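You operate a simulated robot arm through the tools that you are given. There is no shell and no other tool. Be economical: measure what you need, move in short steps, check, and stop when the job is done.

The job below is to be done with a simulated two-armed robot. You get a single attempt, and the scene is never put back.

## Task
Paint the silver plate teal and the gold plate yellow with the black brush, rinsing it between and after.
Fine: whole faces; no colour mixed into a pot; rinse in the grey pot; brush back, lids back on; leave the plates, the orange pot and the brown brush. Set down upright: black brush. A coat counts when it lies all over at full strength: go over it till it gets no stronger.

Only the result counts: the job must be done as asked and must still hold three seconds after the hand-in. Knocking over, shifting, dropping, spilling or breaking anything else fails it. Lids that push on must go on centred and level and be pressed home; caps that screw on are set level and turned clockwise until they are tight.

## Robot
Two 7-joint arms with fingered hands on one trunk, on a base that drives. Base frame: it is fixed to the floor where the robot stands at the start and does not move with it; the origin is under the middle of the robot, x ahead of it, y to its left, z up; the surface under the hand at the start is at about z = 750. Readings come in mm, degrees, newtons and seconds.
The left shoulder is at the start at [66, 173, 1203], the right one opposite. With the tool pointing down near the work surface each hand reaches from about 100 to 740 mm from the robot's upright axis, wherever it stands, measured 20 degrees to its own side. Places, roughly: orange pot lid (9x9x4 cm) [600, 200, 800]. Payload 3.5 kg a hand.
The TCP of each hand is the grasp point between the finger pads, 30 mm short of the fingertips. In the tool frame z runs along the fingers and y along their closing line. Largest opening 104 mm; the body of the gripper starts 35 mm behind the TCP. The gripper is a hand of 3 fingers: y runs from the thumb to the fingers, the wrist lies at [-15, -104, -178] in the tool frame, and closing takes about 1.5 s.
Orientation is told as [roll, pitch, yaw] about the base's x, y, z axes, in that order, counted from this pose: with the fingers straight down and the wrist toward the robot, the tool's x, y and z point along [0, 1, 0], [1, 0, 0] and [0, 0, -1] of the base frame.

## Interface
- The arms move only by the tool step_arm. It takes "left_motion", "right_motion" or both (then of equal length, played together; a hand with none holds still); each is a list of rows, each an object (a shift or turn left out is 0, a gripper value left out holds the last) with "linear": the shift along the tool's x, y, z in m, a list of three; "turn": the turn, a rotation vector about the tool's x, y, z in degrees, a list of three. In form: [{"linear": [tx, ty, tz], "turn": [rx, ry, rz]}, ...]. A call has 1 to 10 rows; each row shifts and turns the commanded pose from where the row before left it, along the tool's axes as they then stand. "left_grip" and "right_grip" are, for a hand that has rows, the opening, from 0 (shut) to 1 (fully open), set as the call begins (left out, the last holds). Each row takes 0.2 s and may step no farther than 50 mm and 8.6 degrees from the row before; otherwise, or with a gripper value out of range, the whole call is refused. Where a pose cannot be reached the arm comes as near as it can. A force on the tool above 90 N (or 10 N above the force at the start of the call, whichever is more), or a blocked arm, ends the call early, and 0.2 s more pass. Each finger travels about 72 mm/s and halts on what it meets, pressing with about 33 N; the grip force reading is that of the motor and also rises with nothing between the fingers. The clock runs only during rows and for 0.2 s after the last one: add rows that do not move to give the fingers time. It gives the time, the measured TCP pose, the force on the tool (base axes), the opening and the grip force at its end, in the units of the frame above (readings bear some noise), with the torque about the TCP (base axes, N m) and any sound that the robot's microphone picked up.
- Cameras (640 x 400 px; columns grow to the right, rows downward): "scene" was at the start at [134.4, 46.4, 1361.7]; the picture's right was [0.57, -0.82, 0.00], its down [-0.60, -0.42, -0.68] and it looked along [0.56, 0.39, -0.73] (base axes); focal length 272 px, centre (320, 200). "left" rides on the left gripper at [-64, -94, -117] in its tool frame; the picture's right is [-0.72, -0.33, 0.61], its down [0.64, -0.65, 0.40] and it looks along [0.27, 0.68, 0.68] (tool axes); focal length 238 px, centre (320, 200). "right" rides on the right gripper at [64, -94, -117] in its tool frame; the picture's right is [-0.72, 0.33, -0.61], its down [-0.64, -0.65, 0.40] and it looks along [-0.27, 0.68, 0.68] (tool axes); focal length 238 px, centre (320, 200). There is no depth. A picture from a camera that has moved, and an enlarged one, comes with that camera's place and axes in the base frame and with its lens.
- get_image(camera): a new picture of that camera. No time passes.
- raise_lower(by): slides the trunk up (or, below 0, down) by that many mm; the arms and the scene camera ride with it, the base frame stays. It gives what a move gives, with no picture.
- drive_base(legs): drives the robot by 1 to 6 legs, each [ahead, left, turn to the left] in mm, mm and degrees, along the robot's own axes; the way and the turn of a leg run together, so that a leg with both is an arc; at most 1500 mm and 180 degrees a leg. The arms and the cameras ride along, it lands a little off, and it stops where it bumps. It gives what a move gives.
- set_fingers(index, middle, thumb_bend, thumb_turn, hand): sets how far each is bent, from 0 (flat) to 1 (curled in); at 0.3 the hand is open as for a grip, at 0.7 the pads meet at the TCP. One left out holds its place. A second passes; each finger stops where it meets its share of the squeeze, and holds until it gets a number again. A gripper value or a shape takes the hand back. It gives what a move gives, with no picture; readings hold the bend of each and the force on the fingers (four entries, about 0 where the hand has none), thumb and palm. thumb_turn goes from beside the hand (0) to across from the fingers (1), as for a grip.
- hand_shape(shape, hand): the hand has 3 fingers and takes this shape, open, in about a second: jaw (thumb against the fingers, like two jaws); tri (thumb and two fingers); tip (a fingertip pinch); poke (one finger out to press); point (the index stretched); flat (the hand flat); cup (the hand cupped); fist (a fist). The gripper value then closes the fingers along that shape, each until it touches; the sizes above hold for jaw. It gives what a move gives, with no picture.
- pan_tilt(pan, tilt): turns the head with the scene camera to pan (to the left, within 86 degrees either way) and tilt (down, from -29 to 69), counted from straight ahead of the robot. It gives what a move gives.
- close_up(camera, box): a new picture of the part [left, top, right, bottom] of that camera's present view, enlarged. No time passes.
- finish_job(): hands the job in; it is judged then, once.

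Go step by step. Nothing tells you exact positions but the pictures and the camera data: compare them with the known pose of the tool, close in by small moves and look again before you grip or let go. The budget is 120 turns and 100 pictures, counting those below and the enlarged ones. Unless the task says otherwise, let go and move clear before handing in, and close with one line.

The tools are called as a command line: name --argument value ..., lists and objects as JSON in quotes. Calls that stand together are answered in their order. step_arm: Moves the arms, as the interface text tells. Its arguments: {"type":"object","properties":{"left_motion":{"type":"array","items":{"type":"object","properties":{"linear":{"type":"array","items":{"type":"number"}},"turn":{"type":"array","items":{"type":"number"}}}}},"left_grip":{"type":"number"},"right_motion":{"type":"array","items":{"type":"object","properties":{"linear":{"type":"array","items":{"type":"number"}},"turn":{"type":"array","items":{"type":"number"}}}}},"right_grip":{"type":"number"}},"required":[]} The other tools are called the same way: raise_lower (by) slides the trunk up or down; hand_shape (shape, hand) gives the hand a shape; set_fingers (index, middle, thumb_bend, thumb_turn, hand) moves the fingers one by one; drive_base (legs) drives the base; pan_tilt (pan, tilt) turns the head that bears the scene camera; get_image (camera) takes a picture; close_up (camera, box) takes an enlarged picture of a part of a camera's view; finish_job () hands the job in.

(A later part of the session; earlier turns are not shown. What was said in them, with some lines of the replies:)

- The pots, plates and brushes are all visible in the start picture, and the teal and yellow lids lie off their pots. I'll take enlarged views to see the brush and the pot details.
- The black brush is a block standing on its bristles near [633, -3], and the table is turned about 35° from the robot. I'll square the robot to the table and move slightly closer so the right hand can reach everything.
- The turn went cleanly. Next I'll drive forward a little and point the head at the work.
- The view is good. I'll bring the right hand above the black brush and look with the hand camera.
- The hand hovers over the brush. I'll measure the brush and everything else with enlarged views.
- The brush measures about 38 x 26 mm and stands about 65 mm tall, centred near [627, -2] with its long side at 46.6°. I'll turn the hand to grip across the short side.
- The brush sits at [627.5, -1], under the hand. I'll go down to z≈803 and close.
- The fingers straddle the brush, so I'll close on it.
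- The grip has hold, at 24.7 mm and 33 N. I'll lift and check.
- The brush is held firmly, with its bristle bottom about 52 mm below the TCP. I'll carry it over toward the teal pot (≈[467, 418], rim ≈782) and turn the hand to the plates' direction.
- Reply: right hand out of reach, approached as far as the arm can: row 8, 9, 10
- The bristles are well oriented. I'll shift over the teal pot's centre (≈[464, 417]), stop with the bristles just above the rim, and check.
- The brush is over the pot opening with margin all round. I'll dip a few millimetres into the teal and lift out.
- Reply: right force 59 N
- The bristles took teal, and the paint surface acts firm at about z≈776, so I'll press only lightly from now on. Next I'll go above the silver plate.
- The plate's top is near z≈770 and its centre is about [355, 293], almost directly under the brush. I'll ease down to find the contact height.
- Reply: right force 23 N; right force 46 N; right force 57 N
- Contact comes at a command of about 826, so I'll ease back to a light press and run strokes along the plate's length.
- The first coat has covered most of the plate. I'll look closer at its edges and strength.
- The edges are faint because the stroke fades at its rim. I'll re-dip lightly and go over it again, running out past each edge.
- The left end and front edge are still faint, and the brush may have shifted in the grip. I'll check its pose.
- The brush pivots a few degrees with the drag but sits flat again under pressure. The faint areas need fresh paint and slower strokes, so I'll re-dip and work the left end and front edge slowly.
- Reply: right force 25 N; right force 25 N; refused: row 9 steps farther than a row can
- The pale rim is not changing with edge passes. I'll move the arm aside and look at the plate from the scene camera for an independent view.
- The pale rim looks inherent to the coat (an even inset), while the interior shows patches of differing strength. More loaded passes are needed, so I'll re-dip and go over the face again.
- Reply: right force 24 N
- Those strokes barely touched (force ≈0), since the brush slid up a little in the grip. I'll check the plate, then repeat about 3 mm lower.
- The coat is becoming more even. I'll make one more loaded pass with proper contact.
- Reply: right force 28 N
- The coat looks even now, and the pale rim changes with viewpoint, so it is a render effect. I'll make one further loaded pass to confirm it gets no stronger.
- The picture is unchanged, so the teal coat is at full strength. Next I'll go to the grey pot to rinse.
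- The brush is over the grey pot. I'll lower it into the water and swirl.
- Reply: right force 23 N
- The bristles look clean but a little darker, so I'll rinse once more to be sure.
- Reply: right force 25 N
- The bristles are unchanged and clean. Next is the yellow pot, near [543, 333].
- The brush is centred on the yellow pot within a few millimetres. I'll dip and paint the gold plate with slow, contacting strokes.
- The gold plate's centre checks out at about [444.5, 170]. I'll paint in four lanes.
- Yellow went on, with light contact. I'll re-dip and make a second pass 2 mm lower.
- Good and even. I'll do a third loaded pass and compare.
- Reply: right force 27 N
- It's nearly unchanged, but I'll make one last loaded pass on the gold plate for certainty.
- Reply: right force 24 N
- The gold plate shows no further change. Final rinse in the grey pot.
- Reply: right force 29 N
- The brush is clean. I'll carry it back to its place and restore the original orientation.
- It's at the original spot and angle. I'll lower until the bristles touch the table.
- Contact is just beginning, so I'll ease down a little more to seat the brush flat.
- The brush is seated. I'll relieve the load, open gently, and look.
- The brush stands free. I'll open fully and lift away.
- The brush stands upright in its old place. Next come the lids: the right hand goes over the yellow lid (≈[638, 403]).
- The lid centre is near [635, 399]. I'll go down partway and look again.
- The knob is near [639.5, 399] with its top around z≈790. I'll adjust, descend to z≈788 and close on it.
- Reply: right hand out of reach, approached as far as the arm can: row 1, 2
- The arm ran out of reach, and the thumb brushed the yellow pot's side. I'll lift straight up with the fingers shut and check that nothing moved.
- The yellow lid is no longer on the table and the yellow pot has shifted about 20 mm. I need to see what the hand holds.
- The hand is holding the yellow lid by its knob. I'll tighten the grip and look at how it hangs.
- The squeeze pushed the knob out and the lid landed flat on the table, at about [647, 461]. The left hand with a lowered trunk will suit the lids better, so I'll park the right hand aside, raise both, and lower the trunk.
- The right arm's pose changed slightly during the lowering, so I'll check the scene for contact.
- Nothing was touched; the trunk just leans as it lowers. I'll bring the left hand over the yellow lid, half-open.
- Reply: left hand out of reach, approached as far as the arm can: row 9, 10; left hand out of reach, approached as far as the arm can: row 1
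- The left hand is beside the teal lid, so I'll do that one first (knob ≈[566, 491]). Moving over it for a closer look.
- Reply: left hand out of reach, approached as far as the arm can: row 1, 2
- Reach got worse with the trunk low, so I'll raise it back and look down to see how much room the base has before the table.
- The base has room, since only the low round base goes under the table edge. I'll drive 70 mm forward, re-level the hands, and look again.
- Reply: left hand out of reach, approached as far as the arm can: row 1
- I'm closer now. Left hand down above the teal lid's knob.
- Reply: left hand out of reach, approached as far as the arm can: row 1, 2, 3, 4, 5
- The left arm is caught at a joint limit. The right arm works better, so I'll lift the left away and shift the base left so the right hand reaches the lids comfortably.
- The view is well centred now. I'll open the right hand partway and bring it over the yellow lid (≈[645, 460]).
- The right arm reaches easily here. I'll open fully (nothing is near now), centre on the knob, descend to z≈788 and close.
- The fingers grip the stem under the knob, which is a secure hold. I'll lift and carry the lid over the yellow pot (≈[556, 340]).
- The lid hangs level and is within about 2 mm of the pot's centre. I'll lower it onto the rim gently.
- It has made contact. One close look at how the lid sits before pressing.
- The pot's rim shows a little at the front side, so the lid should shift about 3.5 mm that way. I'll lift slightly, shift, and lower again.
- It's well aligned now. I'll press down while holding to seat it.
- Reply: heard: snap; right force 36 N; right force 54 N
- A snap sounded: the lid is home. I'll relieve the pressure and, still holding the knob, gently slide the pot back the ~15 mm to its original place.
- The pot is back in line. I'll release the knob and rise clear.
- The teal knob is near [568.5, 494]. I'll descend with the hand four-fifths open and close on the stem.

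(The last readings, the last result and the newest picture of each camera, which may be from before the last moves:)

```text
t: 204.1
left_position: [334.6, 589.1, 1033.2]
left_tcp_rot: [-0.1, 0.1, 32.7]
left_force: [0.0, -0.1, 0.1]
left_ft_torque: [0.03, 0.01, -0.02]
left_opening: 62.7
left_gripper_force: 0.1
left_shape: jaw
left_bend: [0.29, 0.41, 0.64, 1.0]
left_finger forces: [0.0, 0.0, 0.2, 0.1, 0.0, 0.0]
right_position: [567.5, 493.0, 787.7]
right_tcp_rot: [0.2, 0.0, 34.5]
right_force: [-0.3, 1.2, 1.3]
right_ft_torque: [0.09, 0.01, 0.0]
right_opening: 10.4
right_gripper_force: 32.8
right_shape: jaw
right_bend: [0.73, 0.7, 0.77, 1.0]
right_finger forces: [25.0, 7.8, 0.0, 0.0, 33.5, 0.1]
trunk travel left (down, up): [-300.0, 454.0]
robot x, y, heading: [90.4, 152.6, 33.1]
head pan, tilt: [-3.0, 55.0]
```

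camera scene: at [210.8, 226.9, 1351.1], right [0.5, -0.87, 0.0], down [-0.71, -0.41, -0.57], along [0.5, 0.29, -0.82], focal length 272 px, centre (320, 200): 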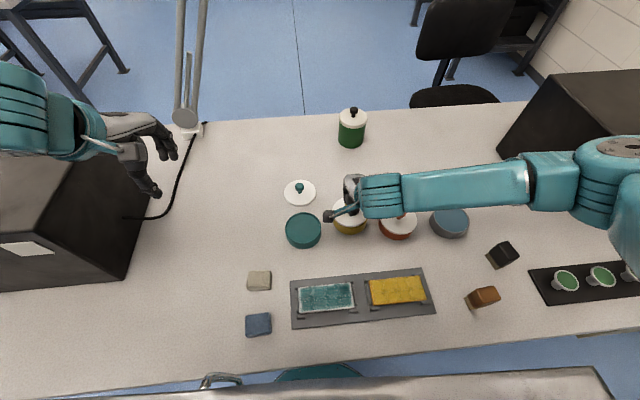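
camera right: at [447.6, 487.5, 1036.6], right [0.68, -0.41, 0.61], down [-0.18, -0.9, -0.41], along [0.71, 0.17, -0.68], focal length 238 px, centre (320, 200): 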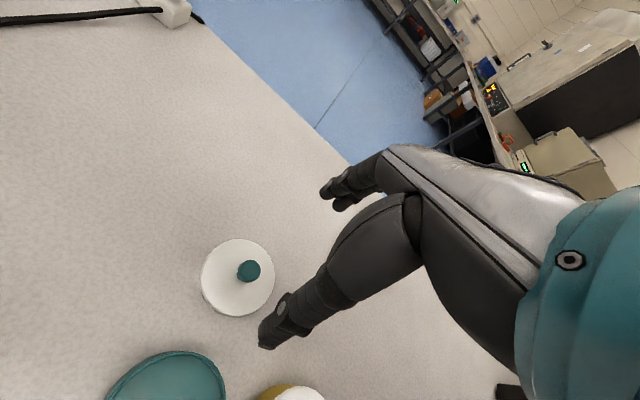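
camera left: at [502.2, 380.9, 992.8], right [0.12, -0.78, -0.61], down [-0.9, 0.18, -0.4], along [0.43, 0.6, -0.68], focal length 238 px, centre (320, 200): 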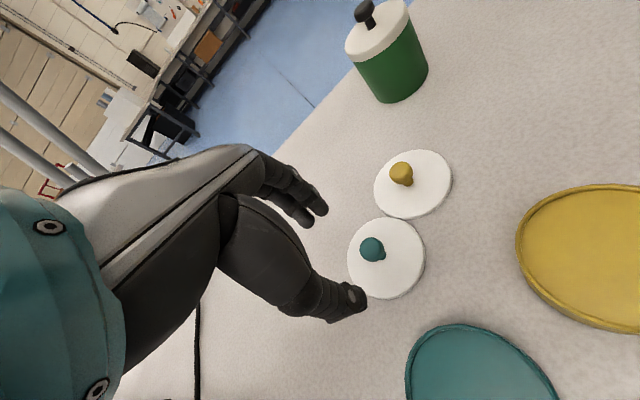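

The stem is gripped. I'll lift and carry it over the teal pot (≈[470, 419.5]).

step_arm --right_motion '[{"linear": [0, 0, -0.02]}, {"linear": [0, 0, -0.04]}, {"linear": [0, 0, -0.03]}, {"linear": [-0.0018, -0.0406, 0]}, {"linear": [-0.0018, -0.0406, 0]}, {"linear": [-0.0018, -0.0407, 0]}, {"linear": [0, 0, 0.03]}, {"linear": [0, 0, 0.018]}, {}]'

close_up --camera "right" --box '[190, 160, 350, 340]'

```text
t: 206.1
left_position: [334.3, 590.0, 1035.2]
left_tcp_rot: [0.0, 0.1, 32.7]
left_force: [0.4, -0.2, -1.3]
left_ft_torque: [-0.01, 0.05, 0.0]
left_opening: 62.5
left_gripper_force: 0.0
left_shape: jaw
left_bend: [0.29, 0.41, 0.64, 1.0]
left_finger forces: [0.0, 0.0, 0.0, 0.1, 0.0, 0.0]
right_position: [471.2, 418.6, 829.6]
right_tcp_rot: [0.2, 0.0, 34.4]
right_force: [0.0, 0.0, 0.4]
right_ft_torque: [-0.04, -0.01, -0.01]
right_opening: 10.7
right_gripper_force: 33.0
right_shape: jaw
right_bend: [0.73, 0.7, 0.78, 1.0]
right_finger forces: [26.0, 8.8, 0.0, 0.1, 36.4, 0.1]
trunk travel left (down, up): [-300.0, 454.0]
robot x, y, heading: [88.1, 152.7, 32.9]
head pan, tilt: [-3.0, 55.0]
```

```text
2.22 times, centred on (270, 250) of right
camera zoom: at [358.2, 417.0, 946.9], right [0.68, -0.41, 0.61], down [-0.18, -0.9, -0.41], along [0.71, 0.17, -0.68], focal length 530 px, centre (431, 89)
```

zoom: 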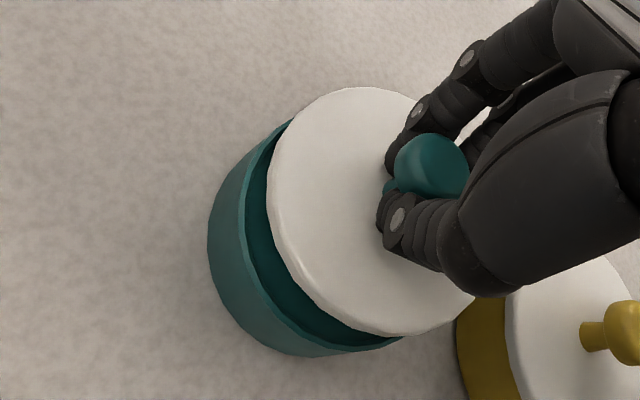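

The rim shows at the left and front, so the lid needs to move about 7–8 mm toward the robot. I'll shift and lower a bit.

step_arm --right_motion '[{"linear": [0.0019, -0.0072, 0]}, {"linear": [0, 0, 0.005]}, {}]'

close_up --camera "right" --box '[190, 160, 350, 340]'

```text
t: 206.9
left_position: [334.6, 588.7, 1034.3]
left_tcp_rot: [0.0, 0.1, 32.9]
left_force: [-1.0, -0.6, 0.0]
left_ft_torque: [0.0, 0.01, 0.01]
left_opening: 62.7
left_gripper_force: 0.1
left_shape: jaw
left_bend: [0.29, 0.41, 0.64, 1.0]
left_finger forces: [0.0, 0.0, 0.1, 0.0, 0.2, 0.1]
right_position: [462.1, 418.2, 824.4]
right_tcp_rot: [0.3, 0.0, 34.5]
right_force: [0.6, 0.7, -0.3]
right_ft_torque: [0.01, 0.01, 0.04]
right_opening: 10.4
right_gripper_force: 32.8
right_shape: jaw
right_bend: [0.73, 0.7, 0.78, 1.0]
right_finger forces: [26.1, 8.9, 0.0, 0.0, 36.4, 0.1]
trunk travel left (down, up): [-300.0, 454.0]
robot x, y, heading: [92.8, 154.1, 33.0]
head pan, tilt: [-3.0, 55.0]
```

```text
2.22 times, centred on (270, 250) of right
camera zoom: at [351.0, 414.4, 941.9], right [0.68, -0.41, 0.61], down [-0.18, -0.9, -0.41], along [0.71, 0.17, -0.68], focal length 530 px, centre (431, 89)
```

zoom: 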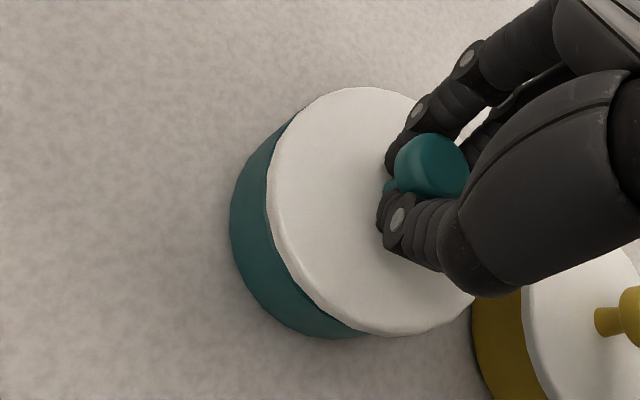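

This matches the good alignment from before. I'll lower and press until it snaps.

step_arm --right_motion '[{"linear": [0, 0, 0.002]}, {"linear": [0, 0, 0.002]}, {"linear": [0, 0, 0.003]}, {}]'

step_arm --right_motion '[{"linear": [0, 0, 0.003]}, {}]'

```text
t: 207.9
left_position: [333.5, 588.6, 1033.9]
left_tcp_rot: [-0.1, 0.0, 32.8]
left_force: [-0.3, -0.4, 0.2]
left_ft_torque: [-0.02, -0.01, -0.01]
left_opening: 62.8
left_gripper_force: 0.1
left_shape: jaw
left_bend: [0.29, 0.41, 0.64, 1.0]
left_finger forces: [0.1, 0.0, 0.0, 0.0, 0.1, 0.0]
right_position: [463.1, 416.6, 820.4]
right_tcp_rot: [0.3, -0.3, 34.4]
right_force: [1.7, 0.1, 12.9]
right_ft_torque: [0.7, -0.15, -0.05]
right_opening: 11.5
right_gripper_force: 32.8
right_shape: jaw
right_bend: [0.74, 0.7, 0.78, 1.0]
right_finger forces: [41.9, 10.7, 0.0, 0.0, 45.9, 0.0]
trunk travel left (down, up): [-300.0, 454.0]
robot x, y, heading: [85.9, 151.0, 33.0]
head pan, tilt: [-3.0, 55.0]
heard: snap
```

```text
t: 208.5
left_position: [333.1, 587.1, 1035.8]
left_tcp_rot: [-0.1, -0.1, 32.8]
left_force: [1.1, -0.7, -0.1]
left_ft_torque: [0.0, 0.0, 0.01]
left_opening: 62.8
left_gripper_force: 0.1
left_shape: jaw
left_bend: [0.29, 0.41, 0.64, 1.0]
left_finger forces: [0.0, 0.1, 0.1, 0.1, 0.0, 0.1]
right_position: [462.1, 415.9, 818.9]
right_tcp_rot: [0.4, -0.4, 34.5]
right_force: [1.2, -4.6, 38.8]
right_ft_torque: [0.77, -0.04, -0.15]
right_opening: 12.2
right_gripper_force: 33.1
right_shape: jaw
right_bend: [0.74, 0.7, 0.78, 1.0]
right_finger forces: [49.0, 11.5, 0.0, 0.1, 62.3, 0.1]
trunk travel left (down, up): [-300.0, 454.0]
robot x, y, heading: [89.5, 155.7, 33.0]
head pan, tilt: [-3.0, 55.0]
```

A snap sounded for the teal lid too. I'll relieve, release and rise clear.

step_arm --right_motion '[{"linear": [0, 0, -0.004]}, {"linear": [0, 0, -0.001]}, {}]'

step_arm --right_grip 1 --right_motion '[{}, {}, {}, {}, {}, {}, {}, {"linear": [0, 0, -0.02]}, {"linear": [0, 0, -0.04]}, {"linear": [0, 0, -0.045]}]'

step_arm --right_motion '[{"linear": [-0.03, 0.02, -0.035]}, {"linear": [-0.035, 0.02, -0.02]}, {"linear": [-0.045, 0.01, 0]}, {"linear": [-0.045, 0.01, 0]}, {"linear": [-0.045, 0.01, 0]}, {"linear": [-0.045, 0.01, 0]}, {"linear": [-0.045, 0.01, 0]}]'

get_image --camera "scene"

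```text
t: 209.3
left_position: [334.7, 588.6, 1034.2]
left_tcp_rot: [-0.2, 0.1, 32.8]
left_force: [-0.6, -0.1, -0.5]
left_ft_torque: [0.0, 0.02, 0.02]
left_opening: 62.7
left_gripper_force: 0.0
left_shape: jaw
left_bend: [0.29, 0.41, 0.64, 1.0]
left_finger forces: [0.0, 0.0, 0.0, 0.1, 0.0, 0.1]
right_position: [463.5, 415.3, 819.4]
right_tcp_rot: [0.2, 0.1, 34.4]
right_force: [2.7, 5.8, 9.0]
right_ft_torque: [0.86, -0.28, -0.05]
right_opening: 12.0
right_gripper_force: 32.7
right_shape: jaw
right_bend: [0.74, 0.7, 0.78, 1.0]
right_finger forces: [45.2, 10.4, 0.0, 0.0, 37.6, 0.0]
trunk travel left (down, up): [-300.0, 454.0]
robot x, y, heading: [88.0, 153.8, 33.0]
head pan, tilt: [-3.0, 55.0]
```

```text
t: 211.5
left_position: [334.9, 589.6, 1034.1]
left_tcp_rot: [-0.1, 0.1, 32.8]
left_force: [0.0, 0.1, -0.5]
left_ft_torque: [0.01, -0.01, -0.01]
left_opening: 62.5
left_gripper_force: 0.1
left_shape: jaw
left_bend: [0.29, 0.41, 0.64, 1.0]
left_finger forces: [0.0, 0.1, 0.0, 0.0, 0.0, 0.0]
right_position: [464.0, 416.1, 926.2]
right_tcp_rot: [0.2, 0.0, 34.5]
right_force: [0.8, -0.6, 0.1]
right_ft_torque: [-0.02, -0.04, 0.03]
right_opening: 103.7
right_gripper_force: 0.1
right_shape: jaw
right_bend: [0.3, 0.3, 0.3, 0.98]
right_finger forces: [0.0, 0.0, 0.0, 0.0, 0.0, 0.0]
trunk travel left (down, up): [-300.0, 454.0]
robot x, y, heading: [90.0, 152.7, 32.9]
head pan, tilt: [-3.0, 55.0]
```

```text
refused: row 1 steps farther than a row can; nothing moved
```

```text
4 pictures are left
camera scene: at [210.8, 226.9, 1351.1], right [0.5, -0.87, 0.0], down [-0.71, -0.41, -0.57], along [0.5, 0.29, -0.82], focal length 272 px, centre (320, 200)
```

scene: 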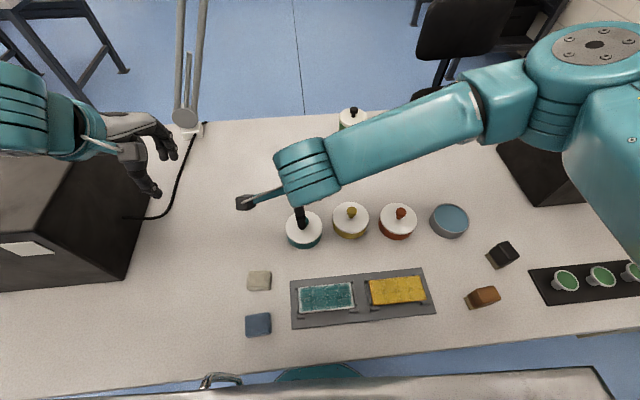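

Both lids are on and the pots stand in an even row. I'll move the hand well clear and check closely.

step_arm --right_motion '[{"linear": [-0.02, 0.01, -0.04]}, {"linear": [-0.03, 0.01, -0.03]}, {"linear": [-0.045, 0.01, 0]}, {"linear": [-0.045, 0.01, 0]}, {"linear": [-0.045, 0.01, 0]}, {"linear": [-0.045, 0.01, 0]}, {"linear": [-0.045, 0.01, 0]}, {"linear": [-0.04, 0.01, 0]}]'

close_up --camera "scene" --box '[270, 180, 420, 270]'

close_up --camera "scene" --box '[280, 190, 530, 340]'

```text
t: 213.3
left_position: [335.0, 589.7, 1034.6]
left_tcp_rot: [-0.1, 0.1, 32.8]
left_force: [-0.3, -0.3, -0.4]
left_ft_torque: [-0.01, 0.0, -0.01]
left_opening: 62.6
left_gripper_force: 0.0
left_shape: jaw
left_bend: [0.29, 0.41, 0.64, 1.0]
left_finger forces: [0.0, 0.1, 0.1, 0.0, 0.0, 0.0]
right_position: [708.3, 200.7, 993.1]
right_tcp_rot: [0.2, 0.0, 34.6]
right_force: [0.4, 0.6, 1.3]
right_ft_torque: [0.0, 0.0, -0.01]
right_opening: 103.4
right_gripper_force: 0.1
right_shape: jaw
right_bend: [0.3, 0.3, 0.3, 0.98]
right_finger forces: [0.1, 0.0, 0.0, 0.0, 0.1, 0.0]
trunk travel left (down, up): [-300.0, 454.0]
robot x, y, heading: [92.1, 154.1, 32.7]
head pan, tilt: [-3.0, 55.0]
```

```text
4.27 times, centred on (345, 225) of scene
camera zoom: at [211.3, 226.7, 1351.1], right [0.5, -0.87, 0.0], down [-0.71, -0.41, -0.57], along [0.5, 0.29, -0.82], focal length 1159 px, centre (213, 93)
```

zoom: 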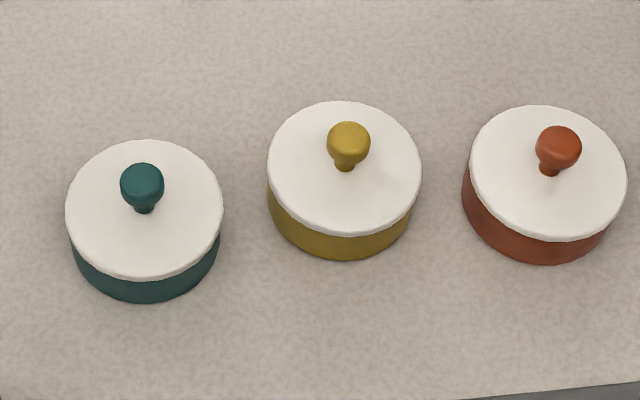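

```text
2.56 times, centred on (405, 265) of scene
camera zoom: at [211.3, 226.7, 1351.1], right [0.5, -0.87, 0.0], down [-0.71, -0.41, -0.57], along [0.5, 0.29, -0.82], focal length 696 px, centre (102, 34)
```

zoom: 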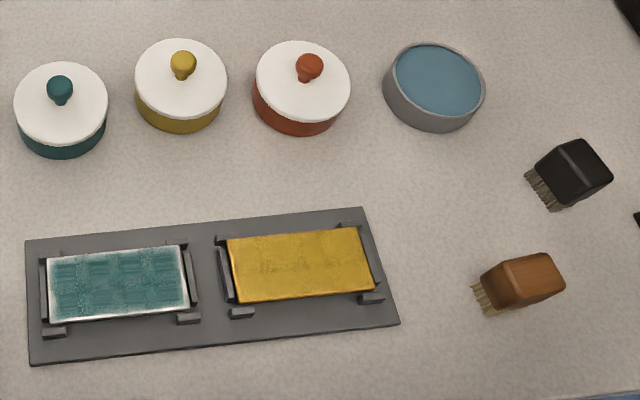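

Everything looks right: both plates are coated, the yellow and teal lids are home, the brush is clean and upright in its place, and the pots are where they began to within a few millimetres. I'm handing in.

finish_job

```text
The job is handed in.
```

I painted the silver plate teal and the gold plate yellow with the black brush, rinsed it in the grey pot between and after, set it back upright and snapped both lids on. Along the way the yellow lid slipped from the hand, landing flat, and I bumped the yellow pot about 15 mm and slid it back to within about 4 mm of its start.
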